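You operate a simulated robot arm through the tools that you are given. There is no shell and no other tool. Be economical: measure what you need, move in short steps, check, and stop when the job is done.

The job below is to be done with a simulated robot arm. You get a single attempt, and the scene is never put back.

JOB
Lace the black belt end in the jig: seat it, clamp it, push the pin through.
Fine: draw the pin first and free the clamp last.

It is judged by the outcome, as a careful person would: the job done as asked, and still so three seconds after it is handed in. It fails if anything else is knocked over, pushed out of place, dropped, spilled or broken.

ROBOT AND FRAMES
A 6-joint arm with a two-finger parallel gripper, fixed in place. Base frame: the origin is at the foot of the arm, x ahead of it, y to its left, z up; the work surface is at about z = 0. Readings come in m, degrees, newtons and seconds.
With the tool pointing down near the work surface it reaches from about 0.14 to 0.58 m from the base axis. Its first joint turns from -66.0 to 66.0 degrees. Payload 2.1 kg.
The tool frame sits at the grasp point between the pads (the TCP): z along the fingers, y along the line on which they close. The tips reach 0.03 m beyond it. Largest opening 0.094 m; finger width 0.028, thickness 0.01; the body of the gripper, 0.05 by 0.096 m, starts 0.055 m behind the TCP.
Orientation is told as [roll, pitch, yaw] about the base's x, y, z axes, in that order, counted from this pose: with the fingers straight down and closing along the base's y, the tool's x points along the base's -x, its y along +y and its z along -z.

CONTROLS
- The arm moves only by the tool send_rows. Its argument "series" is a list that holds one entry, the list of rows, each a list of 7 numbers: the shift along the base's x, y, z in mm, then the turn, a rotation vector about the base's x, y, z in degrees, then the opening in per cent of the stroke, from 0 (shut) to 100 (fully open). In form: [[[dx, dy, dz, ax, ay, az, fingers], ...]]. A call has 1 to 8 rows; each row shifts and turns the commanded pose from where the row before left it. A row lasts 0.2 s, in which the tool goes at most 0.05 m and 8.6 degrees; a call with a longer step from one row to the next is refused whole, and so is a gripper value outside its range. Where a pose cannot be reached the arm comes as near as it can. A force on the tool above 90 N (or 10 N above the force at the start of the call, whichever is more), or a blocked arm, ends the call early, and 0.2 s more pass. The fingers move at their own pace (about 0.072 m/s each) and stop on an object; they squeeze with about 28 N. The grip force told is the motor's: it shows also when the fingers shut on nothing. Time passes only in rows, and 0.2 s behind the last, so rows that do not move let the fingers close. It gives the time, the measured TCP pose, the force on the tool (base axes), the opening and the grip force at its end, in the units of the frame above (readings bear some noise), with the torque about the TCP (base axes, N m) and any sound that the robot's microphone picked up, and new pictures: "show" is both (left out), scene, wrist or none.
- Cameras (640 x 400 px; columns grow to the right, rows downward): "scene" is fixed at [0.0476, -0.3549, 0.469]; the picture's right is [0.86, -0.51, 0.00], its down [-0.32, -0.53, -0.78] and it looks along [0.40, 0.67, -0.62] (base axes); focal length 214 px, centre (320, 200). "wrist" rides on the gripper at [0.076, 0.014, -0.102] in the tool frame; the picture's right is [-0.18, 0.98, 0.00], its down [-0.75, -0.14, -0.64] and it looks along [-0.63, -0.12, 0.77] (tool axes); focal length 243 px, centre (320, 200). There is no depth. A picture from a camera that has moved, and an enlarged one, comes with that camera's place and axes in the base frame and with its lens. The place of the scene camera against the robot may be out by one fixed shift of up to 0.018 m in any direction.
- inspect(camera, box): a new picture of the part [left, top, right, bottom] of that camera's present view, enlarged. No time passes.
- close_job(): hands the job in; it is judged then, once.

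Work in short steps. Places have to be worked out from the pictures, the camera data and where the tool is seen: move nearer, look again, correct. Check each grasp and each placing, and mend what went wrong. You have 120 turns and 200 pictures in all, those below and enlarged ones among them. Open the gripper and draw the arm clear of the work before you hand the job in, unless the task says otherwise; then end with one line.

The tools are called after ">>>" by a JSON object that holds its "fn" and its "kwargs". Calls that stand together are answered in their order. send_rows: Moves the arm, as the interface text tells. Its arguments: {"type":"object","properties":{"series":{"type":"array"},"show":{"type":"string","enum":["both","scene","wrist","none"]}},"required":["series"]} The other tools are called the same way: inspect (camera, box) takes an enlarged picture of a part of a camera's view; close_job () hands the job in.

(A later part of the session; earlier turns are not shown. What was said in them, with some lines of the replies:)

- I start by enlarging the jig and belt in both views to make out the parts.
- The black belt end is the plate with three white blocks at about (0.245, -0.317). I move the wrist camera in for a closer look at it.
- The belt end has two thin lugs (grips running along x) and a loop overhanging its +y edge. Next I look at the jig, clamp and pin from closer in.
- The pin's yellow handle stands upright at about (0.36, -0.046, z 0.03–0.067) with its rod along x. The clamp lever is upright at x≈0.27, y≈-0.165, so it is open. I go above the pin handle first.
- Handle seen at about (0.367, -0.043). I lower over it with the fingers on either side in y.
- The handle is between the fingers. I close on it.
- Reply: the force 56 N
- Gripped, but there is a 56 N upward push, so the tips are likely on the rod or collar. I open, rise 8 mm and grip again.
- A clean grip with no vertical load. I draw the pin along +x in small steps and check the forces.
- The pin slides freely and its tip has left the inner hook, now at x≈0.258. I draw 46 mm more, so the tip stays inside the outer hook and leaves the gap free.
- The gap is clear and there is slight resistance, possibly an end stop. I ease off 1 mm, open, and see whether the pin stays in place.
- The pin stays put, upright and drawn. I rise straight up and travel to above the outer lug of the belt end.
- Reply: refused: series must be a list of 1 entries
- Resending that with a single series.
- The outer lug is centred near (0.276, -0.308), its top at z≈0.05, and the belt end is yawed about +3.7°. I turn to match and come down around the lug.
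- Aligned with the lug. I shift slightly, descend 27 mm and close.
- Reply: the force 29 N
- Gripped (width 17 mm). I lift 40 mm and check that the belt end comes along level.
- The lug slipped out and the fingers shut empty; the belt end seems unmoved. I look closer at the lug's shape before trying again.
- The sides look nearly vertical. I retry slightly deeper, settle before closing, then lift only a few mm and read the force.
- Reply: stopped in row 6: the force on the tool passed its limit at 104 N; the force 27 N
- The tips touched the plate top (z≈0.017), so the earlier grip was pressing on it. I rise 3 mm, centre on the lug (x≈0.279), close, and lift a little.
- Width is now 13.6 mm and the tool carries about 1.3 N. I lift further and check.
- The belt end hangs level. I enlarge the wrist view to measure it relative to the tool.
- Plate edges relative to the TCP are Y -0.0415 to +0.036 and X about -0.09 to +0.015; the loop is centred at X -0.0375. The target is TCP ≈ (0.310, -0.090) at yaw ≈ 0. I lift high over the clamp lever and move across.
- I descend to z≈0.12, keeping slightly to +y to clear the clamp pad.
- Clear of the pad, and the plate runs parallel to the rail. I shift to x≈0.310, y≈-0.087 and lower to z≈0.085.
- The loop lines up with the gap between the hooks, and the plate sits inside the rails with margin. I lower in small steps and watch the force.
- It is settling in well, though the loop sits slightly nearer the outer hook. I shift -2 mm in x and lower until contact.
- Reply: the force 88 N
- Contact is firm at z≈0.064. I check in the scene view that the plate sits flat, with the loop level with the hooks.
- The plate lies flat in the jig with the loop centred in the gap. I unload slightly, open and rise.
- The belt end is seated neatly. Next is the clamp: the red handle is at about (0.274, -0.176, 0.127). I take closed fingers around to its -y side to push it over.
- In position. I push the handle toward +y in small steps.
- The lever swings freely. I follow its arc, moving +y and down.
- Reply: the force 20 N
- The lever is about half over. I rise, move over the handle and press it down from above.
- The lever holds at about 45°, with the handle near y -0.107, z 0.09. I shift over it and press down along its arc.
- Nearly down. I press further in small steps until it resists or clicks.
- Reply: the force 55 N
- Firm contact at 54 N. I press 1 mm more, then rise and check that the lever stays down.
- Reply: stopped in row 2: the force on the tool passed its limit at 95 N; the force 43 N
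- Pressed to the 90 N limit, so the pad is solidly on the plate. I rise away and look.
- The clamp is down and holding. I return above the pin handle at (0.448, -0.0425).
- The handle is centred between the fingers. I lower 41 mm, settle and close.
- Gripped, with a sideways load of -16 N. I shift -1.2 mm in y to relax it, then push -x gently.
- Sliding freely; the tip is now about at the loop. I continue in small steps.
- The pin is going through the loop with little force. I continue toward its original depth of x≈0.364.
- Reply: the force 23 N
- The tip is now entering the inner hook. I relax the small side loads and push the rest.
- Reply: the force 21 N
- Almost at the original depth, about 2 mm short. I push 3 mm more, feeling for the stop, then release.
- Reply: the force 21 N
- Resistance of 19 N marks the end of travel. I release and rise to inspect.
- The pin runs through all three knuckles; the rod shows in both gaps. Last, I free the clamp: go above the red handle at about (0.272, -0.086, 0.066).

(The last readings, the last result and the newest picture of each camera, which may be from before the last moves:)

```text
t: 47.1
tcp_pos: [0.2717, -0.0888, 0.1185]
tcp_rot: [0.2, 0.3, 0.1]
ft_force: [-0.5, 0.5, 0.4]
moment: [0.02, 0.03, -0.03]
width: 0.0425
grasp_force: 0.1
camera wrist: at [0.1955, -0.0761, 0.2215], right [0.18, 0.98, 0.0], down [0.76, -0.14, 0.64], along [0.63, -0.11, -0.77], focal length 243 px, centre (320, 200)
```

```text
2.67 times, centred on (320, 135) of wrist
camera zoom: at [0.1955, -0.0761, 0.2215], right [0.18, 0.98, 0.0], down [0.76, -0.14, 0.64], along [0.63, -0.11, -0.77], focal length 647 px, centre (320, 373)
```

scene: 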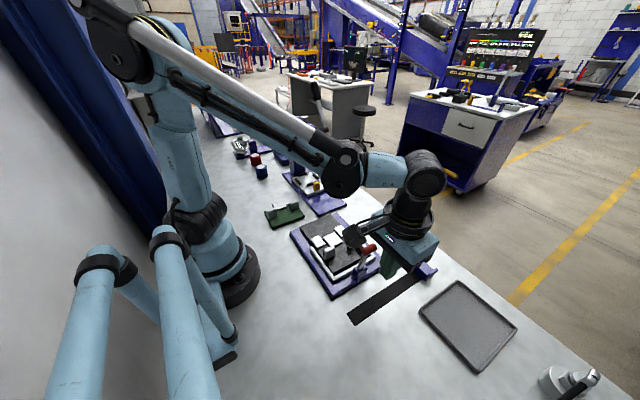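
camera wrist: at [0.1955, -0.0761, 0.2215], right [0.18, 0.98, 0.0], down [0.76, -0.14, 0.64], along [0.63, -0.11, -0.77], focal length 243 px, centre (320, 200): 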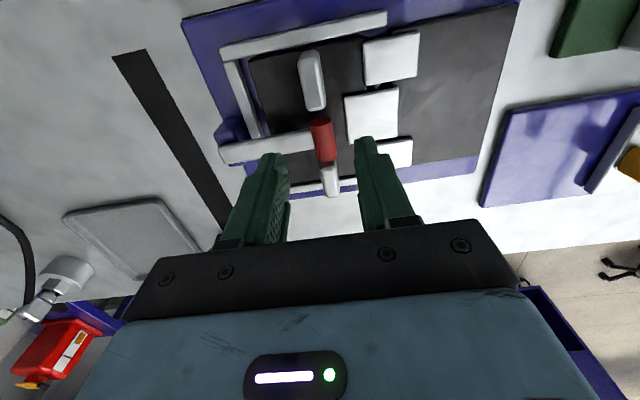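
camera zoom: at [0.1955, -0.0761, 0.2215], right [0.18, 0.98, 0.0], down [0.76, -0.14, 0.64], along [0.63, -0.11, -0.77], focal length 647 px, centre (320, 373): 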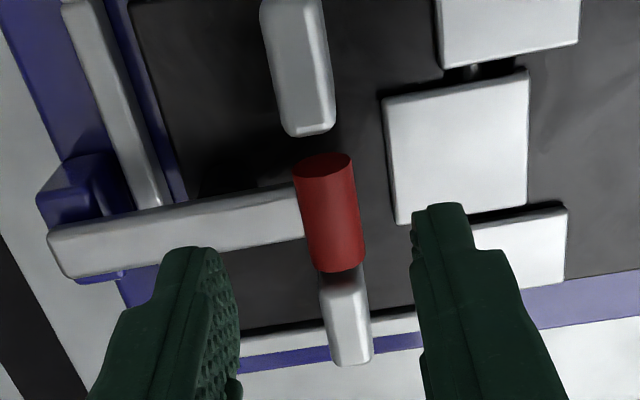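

The bar is level with the handle, so a y-grip would be blocked. I'll turn the tool 90° and grip the lever bar itself between the fingers along x, at y≈-0.122. First I rise and rotate.

>>> {"fn": "send_rows", "kwargs": {"series": [[[0, 0, 30, 0, 0, 0, 40], [0, -10, 15, 0, 0, 8.5, 40], [0, -10, 0, 0, 0, 8.5, 40], [0, -10, 0, 0, 0, 8.5, 40], [0, 0, 0, 0, 0, 8.5, 40], [0, 0, 0, 0, 0, 8.5, 40], [0, 0, 0, 0, 0, 8.5, 40], [0, 0, 0, 0, 0, 8.5, 40]]], "show": "none"}}

>>> {"fn": "send_rows", "kwargs": {"series": [[[0, 0, 0, 0, 0, 8.5, 40], [0, 0, 0, 0, 0, 8.5, 40], [0, 0, 0, 0, 0, 8.5, 40], [0, 0, 0, 0, 0, 5, 40], [0, 0, 0, 0, 0, 0, 40]]]}}

>>> {"fn": "inspect", "kwargs": {"camera": "wrist", "box": [220, 20, 420, 170]}}

>>> {"fn": "inspect", "kwargs": {"camera": "scene", "box": [300, 200, 400, 290]}}

```text
t: 48.9
tcp_pos: [0.2717, -0.1183, 0.1626]
tcp_rot: [0.2, 0.3, 59.7]
ft_force: [-0.2, 0.2, -0.2]
moment: [0.0, 0.0, -0.03]
width: 0.0374
grasp_force: 0.1
```

```text
t: 50.1
tcp_pos: [0.2716, -0.1197, 0.1637]
tcp_rot: [0.1, 0.3, 90.2]
ft_force: [0.0, -0.1, 0.3]
moment: [0.03, 0.03, -0.02]
width: 0.0373
grasp_force: 0.0
camera wrist: at [0.2571, -0.1953, 0.266], right [-0.98, 0.18, 0.0], down [0.14, 0.76, 0.64], along [0.11, 0.63, -0.77], focal length 243 px, centre (320, 200)
```

scene: 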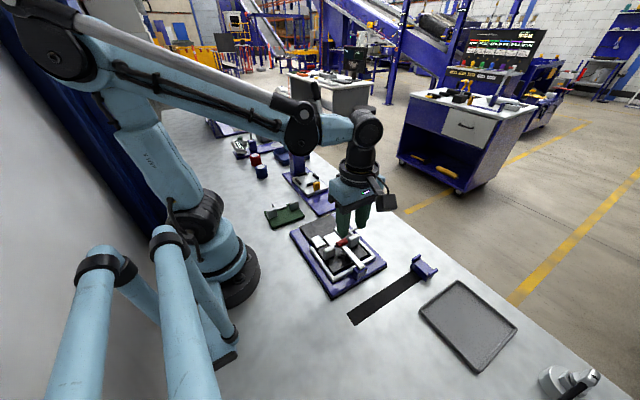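
wrist: 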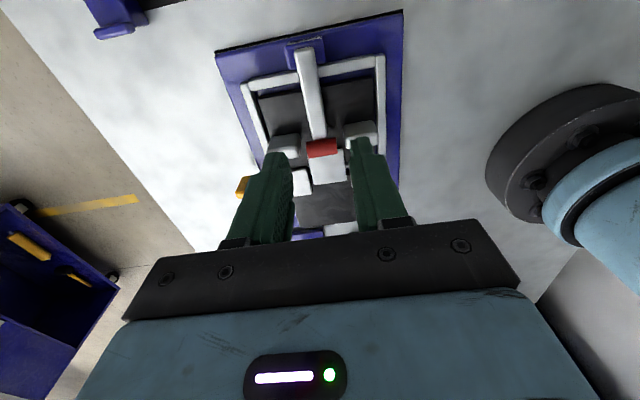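

```text
2.67 times, centred on (320, 95) of wrist
camera zoom: at [0.2571, -0.1953, 0.266], right [-0.98, 0.18, 0.0], down [0.14, 0.76, 0.64], along [0.11, 0.63, -0.77], focal length 647 px, centre (320, 480)
```

zoom: 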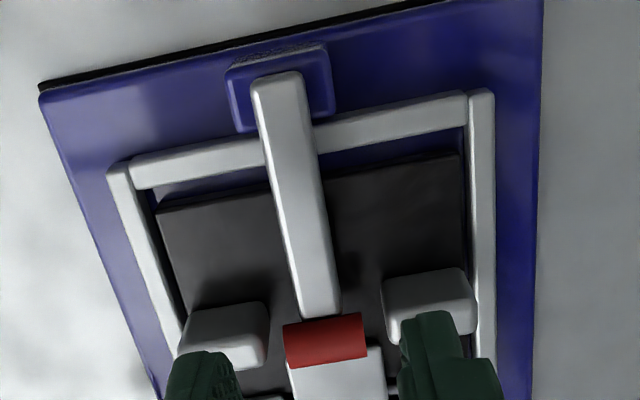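

```text
4.44 times, centred on (350, 245) of scene
camera zoom: at [0.0476, -0.3549, 0.469], right [0.86, -0.51, 0.0], down [-0.32, -0.53, -0.78], along [0.4, 0.67, -0.62], focal length 953 px, centre (187, 0)
```

zoom: 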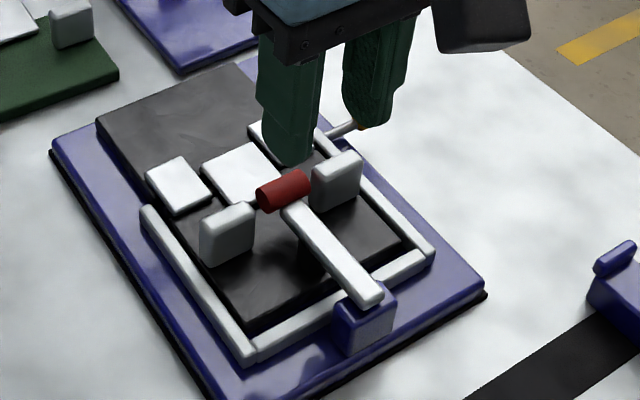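

The bar lies at x≈0.273 between y -0.17 and -0.098. I descend around it at y≈-0.128, tips stopping above the plate.

>>> {"fn": "send_rows", "kwargs": {"series": [[[1.5, -8, -25, 0, 0, 0, 40], [0, 0, -25, 0, 0, 0, 40], [0, 0, -22, 0, 0, 0, 40], [0, 0, -12, 0, 0, 0, 40], [0, 0, -6, 0, 0, 0, 40], [0, 0, 0, 0, 0, 0, 40]]], "show": "wrist"}}

>>> {"fn": "inspect", "kwargs": {"camera": "wrist", "box": [220, 60, 420, 210]}}

>>> {"fn": "inspect", "kwargs": {"camera": "scene", "box": [300, 200, 400, 290]}}

```text
t: 51.5
tcp_pos: [0.2711, -0.1292, 0.0721]
tcp_rot: [0.2, 0.3, 90.1]
ft_force: [0.1, -0.1, 0.5]
moment: [-0.01, -0.03, 0.02]
width: 0.0376
grasp_force: 0.1
camera wrist: at [0.2571, -0.2043, 0.1759], right [-0.98, 0.18, 0.0], down [0.14, 0.76, 0.64], along [0.11, 0.63, -0.77], focal length 243 px, centre (320, 200)
```

wrist: 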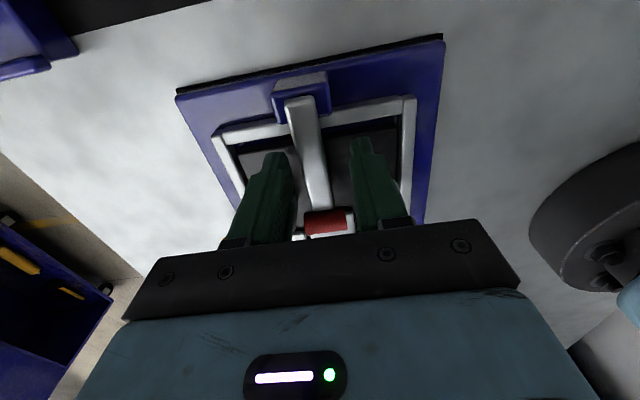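

```text
2.67 times, centred on (320, 135) of wrist
camera zoom: at [0.2571, -0.2043, 0.1759], right [-0.98, 0.18, 0.0], down [0.14, 0.76, 0.64], along [0.11, 0.63, -0.77], focal length 647 px, centre (320, 373)
```

zoom: 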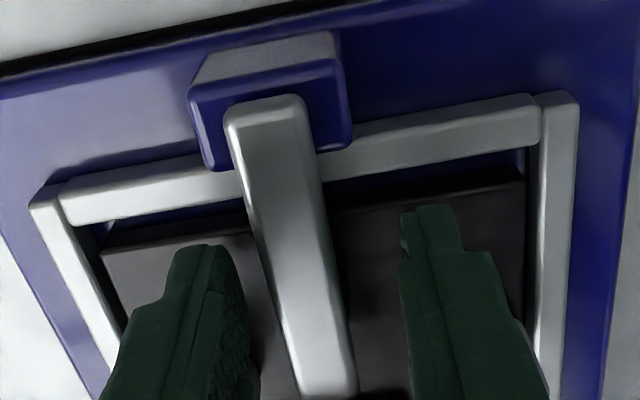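

```text
4.44 times, centred on (350, 245) of scene
camera zoom: at [0.0476, -0.3549, 0.469], right [0.86, -0.51, 0.0], down [-0.32, -0.53, -0.78], along [0.4, 0.67, -0.62], focal length 953 px, centre (187, 0)
```

zoom: 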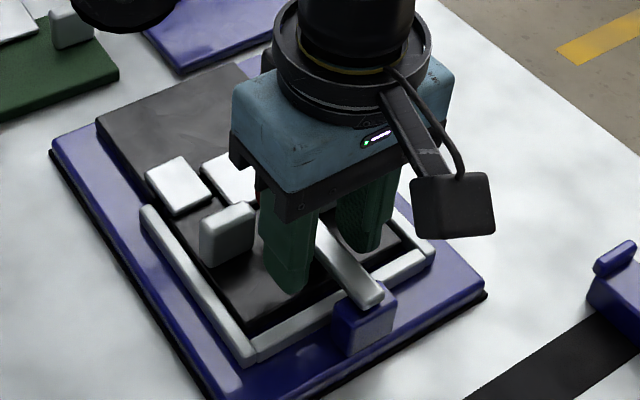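

The bar is between the fingers. I shift +1.5 mm in x and close on it.

>>> {"fn": "send_rows", "kwargs": {"series": [[[1.5, 0, 0, 0, 0, 0, 40], [0, 0, 0, 0, 0, 0, 0], [0, 0, 0, 0, 0, 0, 0], [0, 0, 0, 0, 0, 0, 0]]], "show": "none"}}

```text
t: 52.5
tcp_pos: [0.2748, -0.1288, 0.0738]
tcp_rot: [0.2, 0.2, 90.0]
ft_force: [13.1, -0.9, 0.1]
moment: [0.15, -0.39, -0.16]
width: 0.017
grasp_force: 28.2
```

Gripped on the bar. I lift it along its arc about the pivot.

>>> {"fn": "send_rows", "kwargs": {"series": [[[1, -1.5, 6, 0, 0, 0, 0], [0, -2.6, 5.7, 0, 0, 0, 0], [0, -3.6, 5.1, 0, 0, 0, 0], [0, -4.5, 4.5, 0, 0, 0, 0]]], "show": "wrist"}}

>>> {"fn": "inspect", "kwargs": {"camera": "scene", "box": [300, 200, 400, 290]}}

```text
t: 53.5
tcp_pos: [0.2749, -0.1414, 0.0961]
tcp_rot: [0.3, 0.4, 89.9]
ft_force: [-1.3, 0.0, 0.4]
moment: [-0.01, -0.01, 0.0]
width: 0.0
grasp_force: 27.9
camera wrist: at [0.2606, -0.2174, 0.1989], right [-0.98, 0.18, 0.0], down [0.14, 0.76, 0.64], along [0.11, 0.63, -0.77], focal length 243 px, centre (320, 200)
```

wrist: 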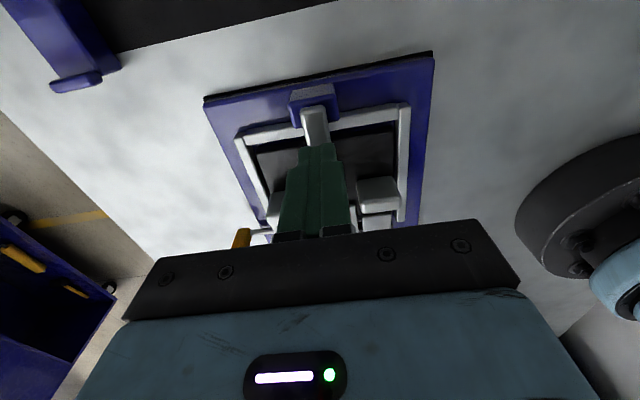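

```text
4.44 times, centred on (350, 245) of scene
camera zoom: at [0.0476, -0.3549, 0.469], right [0.86, -0.51, 0.0], down [-0.32, -0.53, -0.78], along [0.4, 0.67, -0.62], focal length 953 px, centre (187, 0)
```

zoom: 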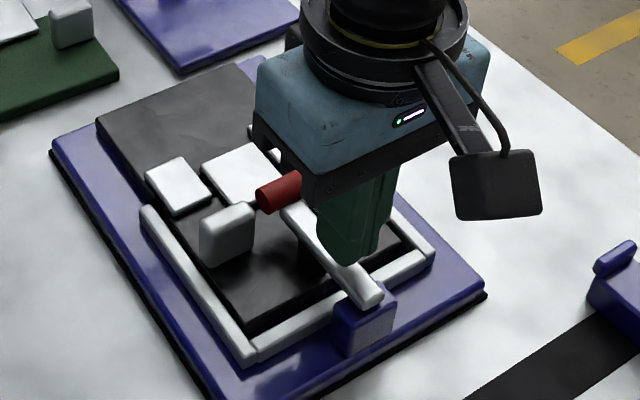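

The bar slipped out; the latch needs more leverage. I return to yaw 0 and grip the red handle itself, which is about twice as far from the pivot.

>>> {"fn": "send_rows", "kwargs": {"series": [[[0, 0, 40, 0, 0, 0, 0], [0, 10, 30, 0, 0, -8.5, 20], [0, 15, 0, 0, 0, -8.5, 40], [0, 15, 0, 0, 0, -8.5, 40], [0, 13, 0, 0, 0, -8.5, 40], [0, 0, 0, 0, 0, -8.5, 40], [0, 0, 0, 0, 0, -8.5, 40], [0, 0, 0, 0, 0, -8.5, 40]]], "show": "none"}}

>>> {"fn": "send_rows", "kwargs": {"series": [[[0, 0, 0, 0, 0, -8.5, 40], [0, 0, 0, 0, 0, -8.5, 40], [0, 0, 0, 0, 0, -8.5, 40], [0, 0, -25, 0, 0, -5, 40], [0, 0, -20, 0, 0, 0, 40], [0, 0, 0, 0, 0, 0, 40]]], "show": "wrist"}}

>>> {"fn": "inspect", "kwargs": {"camera": "wrist", "box": [220, 60, 420, 210]}}

>>> {"fn": "inspect", "kwargs": {"camera": "scene", "box": [325, 220, 375, 270]}}

```text
t: 55.3
tcp_pos: [0.2765, -0.0866, 0.1643]
tcp_rot: [0.1, 0.3, 30.4]
ft_force: [-0.8, 0.5, -0.5]
moment: [0.0, 0.0, -0.02]
width: 0.0377
grasp_force: 0.1
```

```text
t: 56.7
tcp_pos: [0.2756, -0.0883, 0.1195]
tcp_rot: [0.3, 0.4, 0.0]
ft_force: [0.5, -0.4, -0.4]
moment: [0.0, 0.0, -0.02]
width: 0.0377
grasp_force: 0.1
camera wrist: at [0.1989, -0.0742, 0.2231], right [0.18, 0.98, 0.0], down [0.76, -0.14, 0.64], along [0.63, -0.12, -0.77], focal length 243 px, centre (320, 200)
```

wrist: 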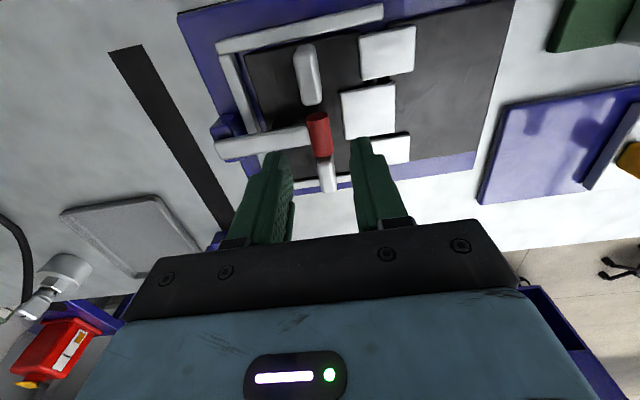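

```text
2.67 times, centred on (320, 135) of wrist
camera zoom: at [0.1989, -0.0742, 0.2231], right [0.18, 0.98, 0.0], down [0.76, -0.14, 0.64], along [0.63, -0.12, -0.77], focal length 647 px, centre (320, 373)
```

zoom: 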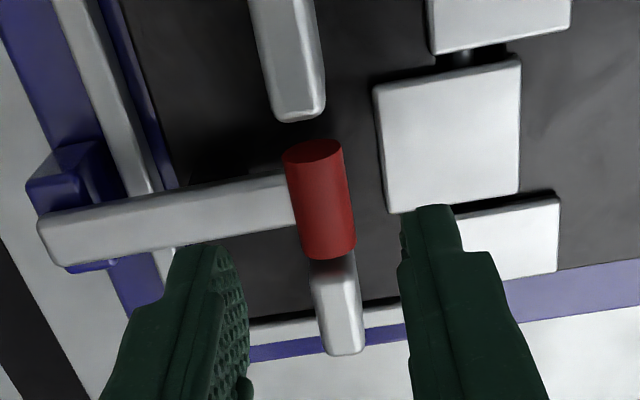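

```text
8.00 times, centred on (350, 245) of scene
camera zoom: at [0.0476, -0.3549, 0.469], right [0.86, -0.51, 0.0], down [-0.32, -0.53, -0.78], along [0.4, 0.67, -0.62], focal length 1716 px, centre (80, -160)
```

zoom: 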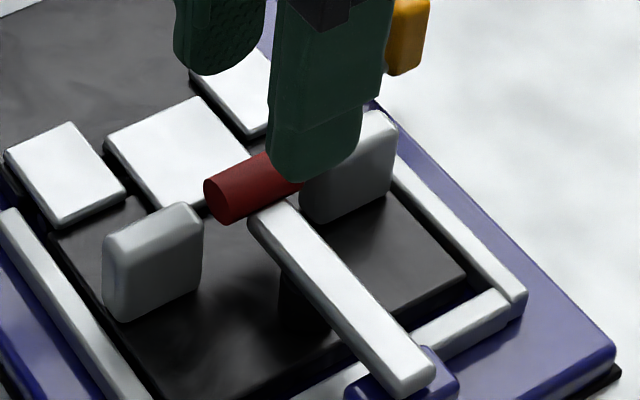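

The handle sits at y≈-0.089, centred. I lower until the tips are just at the bar top.

>>> {"fn": "send_rows", "kwargs": {"series": [[[-1.5, 0, -15, 0, 0, 0, 40], [0, 0, -12, 0, 0, 0, 40], [0, 0, -4, 0, 0, 0, 40], [0, 0, 0, 0, 0, 0, 40]]], "show": "none"}}

```text
t: 57.7
tcp_pos: [0.2735, -0.0878, 0.0887]
tcp_rot: [0.2, 0.3, 0.0]
ft_force: [-0.1, 0.9, -0.5]
moment: [0.01, 0.0, -0.03]
width: 0.0375
grasp_force: 0.0
```

>>> {"fn": "send_rows", "kwargs": {"series": [[[0, 0, -3, 0, 0, 0, 40], [0, 0, -3, 0, 0, 0, 40], [0, 0, 0, 0, 0, 0, 40]]], "show": "wrist"}}

>>> {"fn": "inspect", "kwargs": {"camera": "scene", "box": [325, 220, 375, 270]}}

```text
t: 58.5
tcp_pos: [0.2731, -0.089, 0.0836]
tcp_rot: [0.1, 0.2, 0.0]
ft_force: [-4.2, 0.4, 38.5]
moment: [-0.97, -0.04, -0.03]
width: 0.0371
grasp_force: 0.1
camera wrist: at [0.1978, -0.0746, 0.1871], right [0.18, 0.98, 0.0], down [0.76, -0.14, 0.64], along [0.63, -0.12, -0.77], focal length 243 px, centre (320, 200)
```

wrist: 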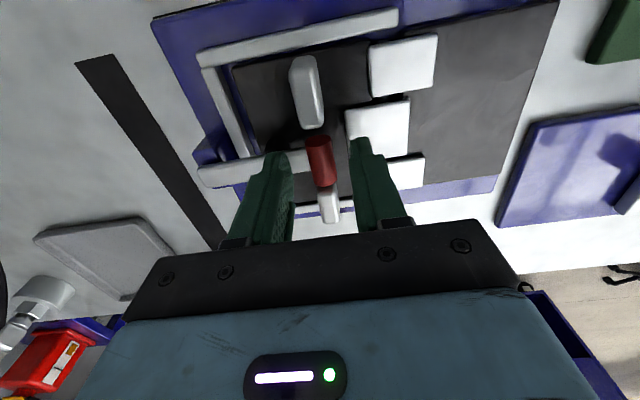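

```text
8.00 times, centred on (350, 245) of scene
camera zoom: at [0.0475, -0.3549, 0.4691], right [0.86, -0.51, 0.0], down [-0.32, -0.53, -0.78], along [0.4, 0.67, -0.62], focal length 1716 px, centre (80, -160)
```

zoom: 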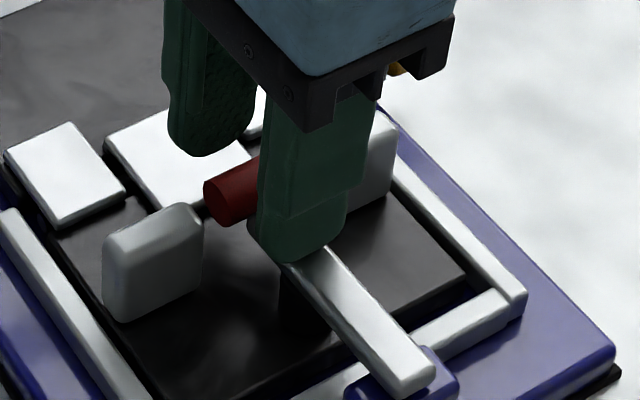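

The -y tip touches the bar top, so the pads reach about the handle's equator. I ease up 1 mm, close, and try a gentle lift.

>>> {"fn": "send_rows", "kwargs": {"series": [[[0, 0, 1, 0, 0, 0, 30], [0, 0, 0, 0, 0, 0, 0], [0, 0, 0, 0, 0, 0, 0], [0, 0, 0, 0, 0, 0, 0]]], "show": "none"}}

>>> {"fn": "send_rows", "kwargs": {"series": [[[0, -0.5, 2, 0, 0, 0, 0], [0, -0.5, 2, 0, 0, 0, 0]]], "show": "wrist"}}

>>> {"fn": "inspect", "kwargs": {"camera": "scene", "box": [315, 215, 375, 275]}}

```text
t: 59.5
tcp_pos: [0.2744, -0.0885, 0.0849]
tcp_rot: [0.4, 0.3, 0.1]
ft_force: [-1.7, 8.7, -0.8]
moment: [0.24, -0.61, -0.2]
width: 0.0154
grasp_force: 28.1
```

```text
t: 60.1
tcp_pos: [0.2735, -0.0882, 0.0899]
tcp_rot: [0.3, 0.4, 0.1]
ft_force: [-7.8, 11.7, 0.4]
moment: [0.41, -0.3, -0.12]
width: 0.0153
grasp_force: 27.6
camera wrist: at [0.198, -0.0744, 0.1914], right [0.18, 0.98, 0.0], down [0.76, -0.14, 0.64], along [0.63, -0.11, -0.77], focal length 243 px, centre (320, 200)
```

wrist: 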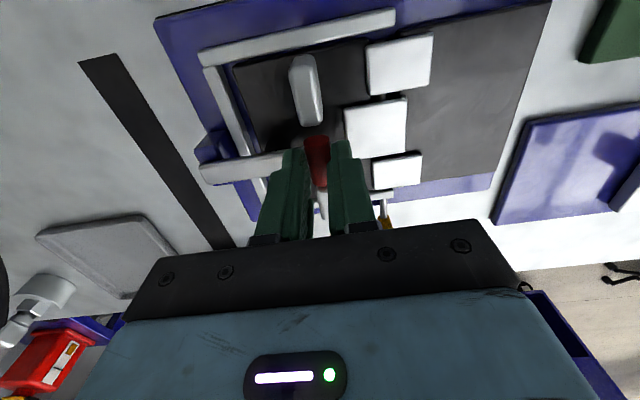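

```text
6.67 times, centred on (345, 245) of scene
camera zoom: at [0.0476, -0.3549, 0.469], right [0.86, -0.51, 0.0], down [-0.32, -0.53, -0.78], along [0.4, 0.67, -0.62], focal length 1430 px, centre (153, -100)
```

zoom: 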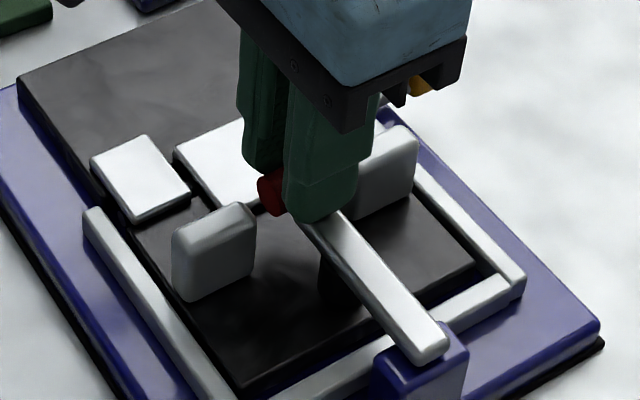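

The handle is rising with the grip. I continue along its arc.

>>> {"fn": "send_rows", "kwargs": {"series": [[[0, -2, 5, 0, 0, 0, 0], [0, -2, 5, 0, 0, 0, 0], [0, -2.5, 5, 0, 0, 0, 0], [0, -3, 4.5, 0, 0, 0, 0]]], "show": "none"}}

>>> {"fn": "send_rows", "kwargs": {"series": [[[0, -3, 4.5, 0, 0, 0, 0], [0, -3.5, 4, 0, 0, 0, 0], [0, -4, 4, 0, 0, 0, 0]]], "show": "wrist"}}

>>> {"fn": "inspect", "kwargs": {"camera": "scene", "box": [305, 205, 395, 285]}}

```text
t: 61.1
tcp_pos: [0.274, -0.0926, 0.1069]
tcp_rot: [1.2, 0.2, 0.2]
ft_force: [-6.1, 47.4, 14.0]
moment: [1.54, 0.41, -0.27]
width: 0.0158
grasp_force: 27.6
```

```text
t: 61.9
tcp_pos: [0.2747, -0.1033, 0.12]
tcp_rot: [1.3, 0.0, 0.3]
ft_force: [3.2, 44.0, 32.3]
moment: [1.03, 0.01, -0.29]
width: 0.0159
grasp_force: 27.6
camera wrist: at [0.1988, -0.0912, 0.2227], right [0.18, 0.98, 0.02], down [0.75, -0.15, 0.64], along [0.63, -0.1, -0.77], focal length 243 px, centre (320, 200)
```

wrist: 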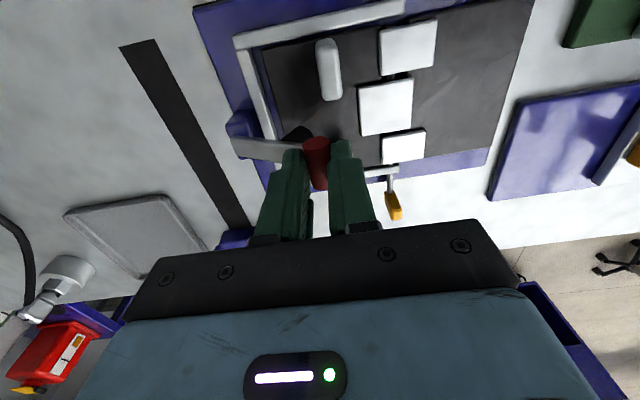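

```text
5.00 times, centred on (350, 245) of scene
camera zoom: at [0.0475, -0.3549, 0.4691], right [0.86, -0.51, 0.0], down [-0.32, -0.53, -0.78], along [0.4, 0.67, -0.62], focal length 1072 px, centre (170, -25)
```

zoom: 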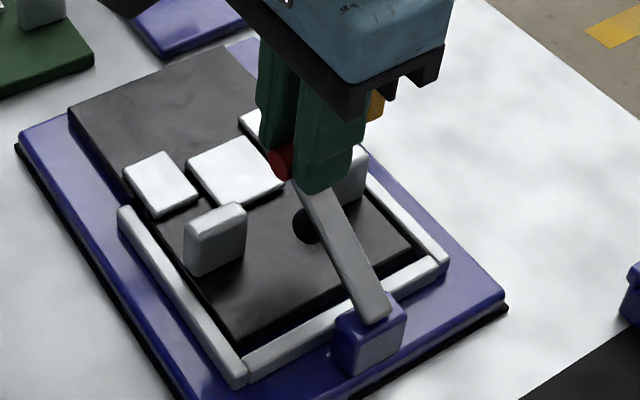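

The clamp is released, with the lever up about 40°. I let go, go around to the +y side and push it on up to its open rest.

>>> {"fn": "send_rows", "kwargs": {"series": [[[0, 0, 0, 0, 0, 0, 30], [0, 0, 0, 0, 0, 0, 40], [0, 0, 25, 0, 0, 0, 40], [0, 20, 25, 0, 0, 0, 20], [0, 30, 0, 0, 0, 0, 0], [0, 0, -20, 0, 0, 0, 0], [0, 0, -40, 0, 0, 0, 0], [0, 0, 0, 0, 0, 0, 0]]], "show": "wrist"}}

>>> {"fn": "inspect", "kwargs": {"camera": "scene", "box": [305, 205, 395, 285]}}

```text
t: 63.7
tcp_pos: [0.2735, -0.0601, 0.1083]
tcp_rot: [0.2, 0.3, -0.1]
ft_force: [-0.2, 1.0, -0.4]
moment: [-0.07, -0.02, -0.02]
width: 0.0001
grasp_force: 27.9
camera wrist: at [0.1981, -0.0454, 0.2114], right [0.18, 0.98, 0.0], down [0.76, -0.14, 0.64], along [0.63, -0.12, -0.77], focal length 243 px, centre (320, 200)
```

wrist: 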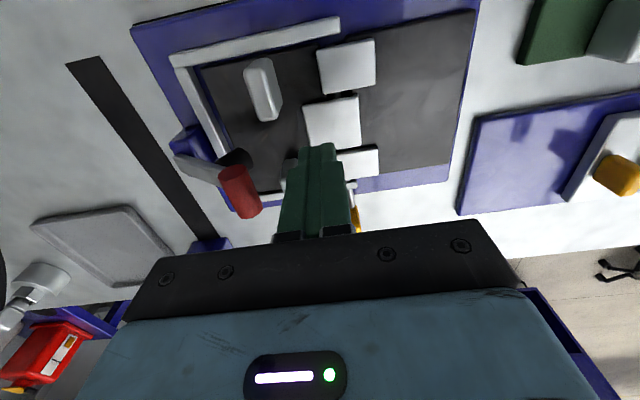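

```text
5.00 times, centred on (350, 245) of scene
camera zoom: at [0.0476, -0.3549, 0.469], right [0.86, -0.51, 0.0], down [-0.32, -0.53, -0.78], along [0.4, 0.67, -0.62], focal length 1072 px, centre (170, -25)
```

zoom: 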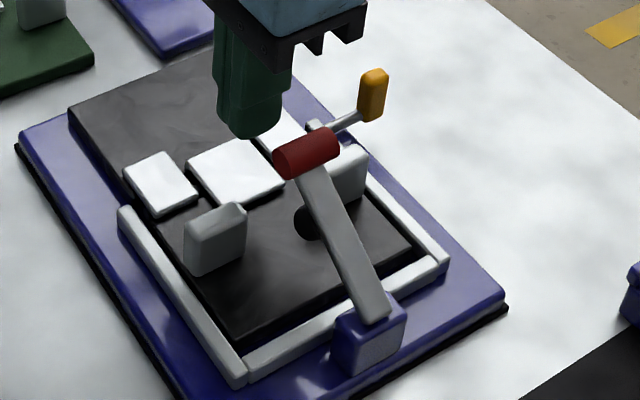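

I push the handle -y while rising to follow its arc.

>>> {"fn": "send_rows", "kwargs": {"series": [[[0, -15, 0, 0, 0, 0, 0], [0, -12, 2, 0, 0, 0, 0], [0, -10, 7, 0, 0, 0, 0], [0, -10, 8, 0, 0, 0, 0], [0, -10, 8, 0, 0, 0, 0], [0, -10, 7, 0, 0, 0, 0]]], "show": "wrist"}}

>>> {"fn": "inspect", "kwargs": {"camera": "scene", "box": [305, 195, 405, 285]}}

```text
t: 65.1
tcp_pos: [0.2738, -0.1264, 0.1421]
tcp_rot: [0.1, 0.3, 0.0]
ft_force: [0.9, 0.6, 0.5]
moment: [0.04, 0.0, -0.01]
width: 0.0001
grasp_force: 28.1
camera wrist: at [0.1974, -0.1126, 0.2459], right [0.18, 0.98, 0.0], down [0.76, -0.14, 0.64], along [0.63, -0.12, -0.77], focal length 243 px, centre (320, 200)
```

wrist: 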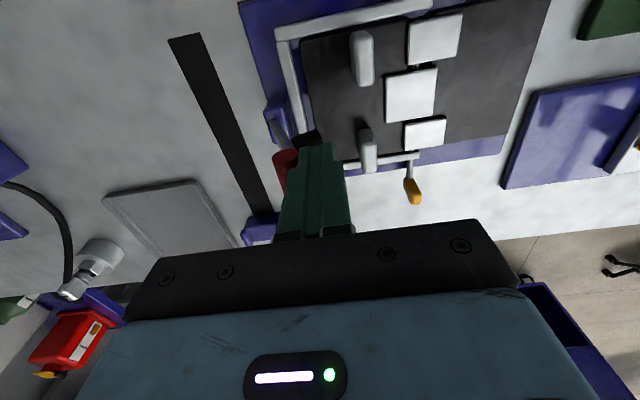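

```text
4.44 times, centred on (355, 240) of scene
camera zoom: at [0.0476, -0.3549, 0.469], right [0.86, -0.51, 0.0], down [-0.32, -0.53, -0.78], along [0.4, 0.67, -0.62], focal length 953 px, centre (164, 22)
```

zoom: 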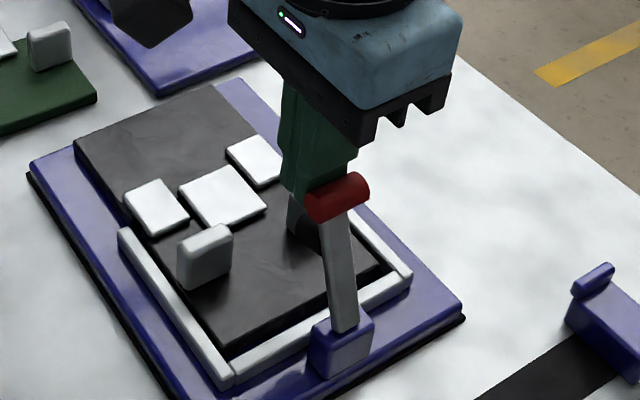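

Nearly upright. I push about 28 mm further to its original open angle.

>>> {"fn": "send_rows", "kwargs": {"series": [[[0, -8, 2, 0, 0, 0, 0], [0, -8, 1, 0, 0, 0, 0], [0, -7, 0, 0, 0, 0, 0], [0, -5, 0, 0, 0, 0, 0]]], "show": "wrist"}}

>>> {"fn": "inspect", "kwargs": {"camera": "scene", "box": [305, 195, 405, 285]}}

```text
t: 66.1
tcp_pos: [0.2747, -0.1544, 0.1448]
tcp_rot: [0.2, 0.3, 0.0]
ft_force: [0.1, 1.2, -0.2]
moment: [0.0, 0.03, 0.02]
width: 0.0
grasp_force: 27.7
camera wrist: at [0.1983, -0.1392, 0.2476], right [0.18, 0.98, 0.0], down [0.76, -0.14, 0.64], along [0.63, -0.11, -0.77], focal length 243 px, centre (320, 200)
```

wrist: 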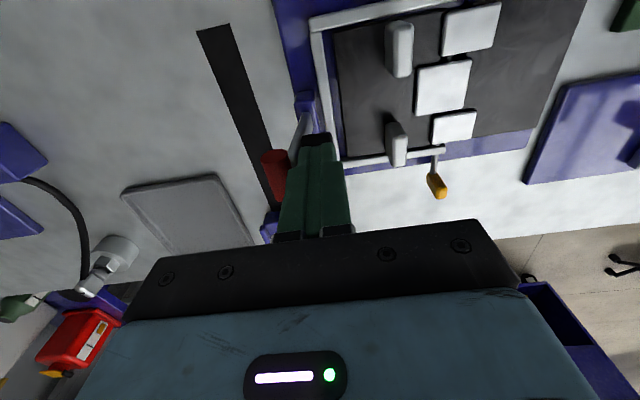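

```text
4.44 times, centred on (355, 240) of scene
camera zoom: at [0.0476, -0.3549, 0.469], right [0.86, -0.51, 0.0], down [-0.32, -0.53, -0.78], along [0.4, 0.67, -0.62], focal length 953 px, centre (164, 22)
```

zoom: 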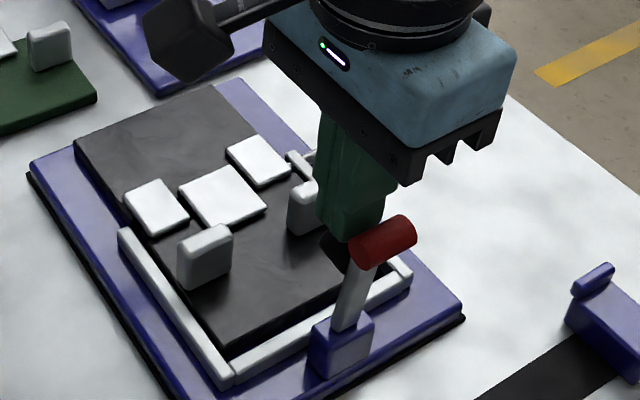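

The lever is back at its original open angle. I draw the arm up and away, then check everything.

>>> {"fn": "send_rows", "kwargs": {"series": [[[0, 5, 10, 0, 0, 0, 0], [0, 0, 45, 0, 0, 0, 0], [-10, 10, 45, 0, 0, 0, 50], [-20, 0, 45, 0, 0, 0, 100], [0, 0, 20, 0, 0, 0, 100], [0, 0, 0, 0, 0, 0, 100]]]}}

>>> {"fn": "inspect", "kwargs": {"camera": "scene", "box": [285, 200, 405, 300]}}

>>> {"fn": "inspect", "kwargs": {"camera": "wrist", "box": [240, 0, 480, 180]}}

```text
t: 67.5
tcp_pos: [0.2439, -0.1371, 0.3104]
tcp_rot: [0.2, 0.3, 0.0]
ft_force: [0.4, -0.7, -0.4]
moment: [0.02, 0.0, 0.0]
width: 0.0939
grasp_force: 0.0
camera wrist: at [0.1671, -0.1236, 0.4131], right [0.18, 0.98, 0.0], down [0.76, -0.14, 0.64], along [0.63, -0.11, -0.77], focal length 243 px, centre (320, 200)
```

scene: 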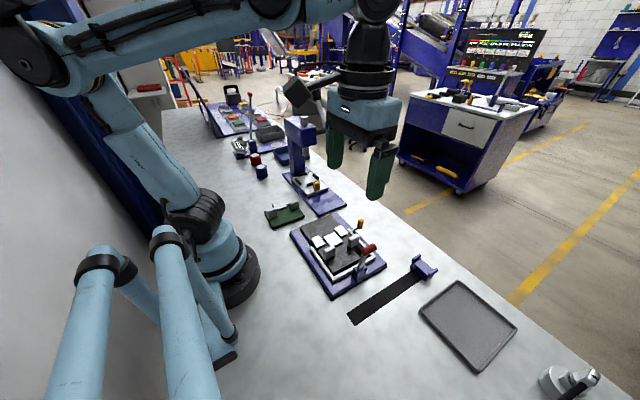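
wrist: 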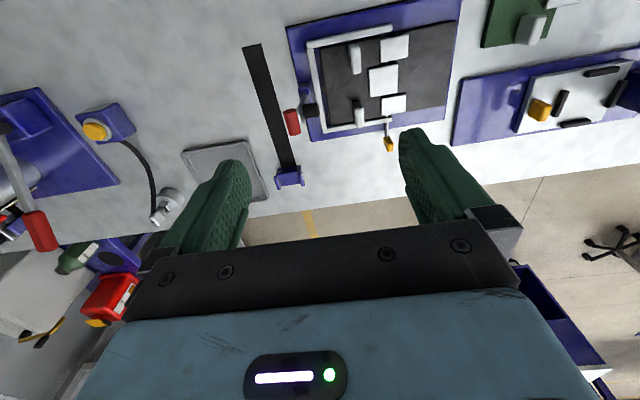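

```text
4.00 times, centred on (345, 250) of scene
camera zoom: at [0.0476, -0.3549, 0.469], right [0.86, -0.51, 0.0], down [-0.32, -0.53, -0.78], along [0.4, 0.67, -0.62], focal length 858 px, centre (220, 0)
```

zoom: 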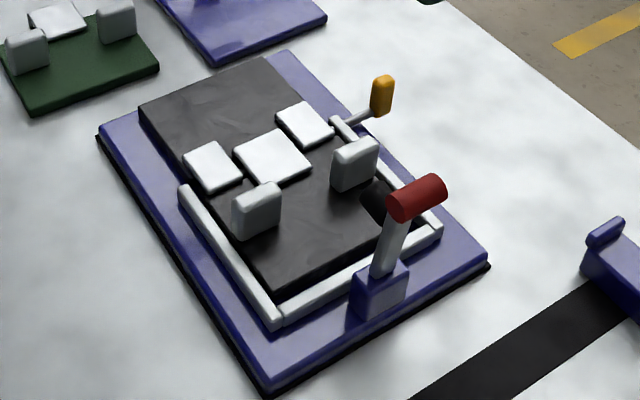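

```text
2.22 times, centred on (360, 90) of wrist
camera zoom: at [0.1671, -0.1236, 0.4131], right [0.18, 0.98, 0.0], down [0.76, -0.14, 0.64], along [0.63, -0.11, -0.77], focal length 539 px, centre (231, 444)
```

zoom: 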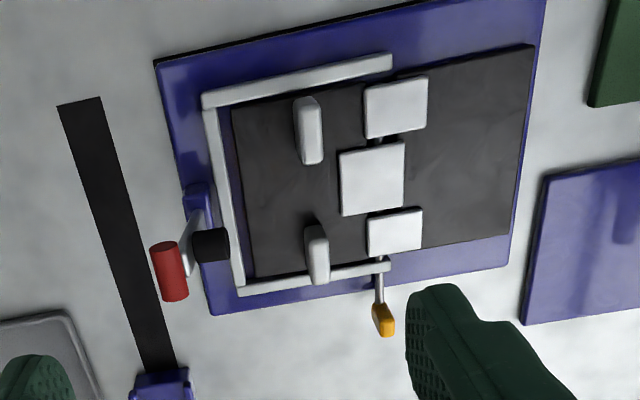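

The black belt end is seated, the pin runs through all three knuckles, the clamp is open again, nothing else has moved, and the arm is clear. I hand it in.

>>> {"fn": "close_job", "kwargs": {}}

```text
The job is handed in.
```

The black belt end is laced: I drew the pin, seated and clamped the belt end, pushed the pin back through all three knuckles, and freed the clamp last.
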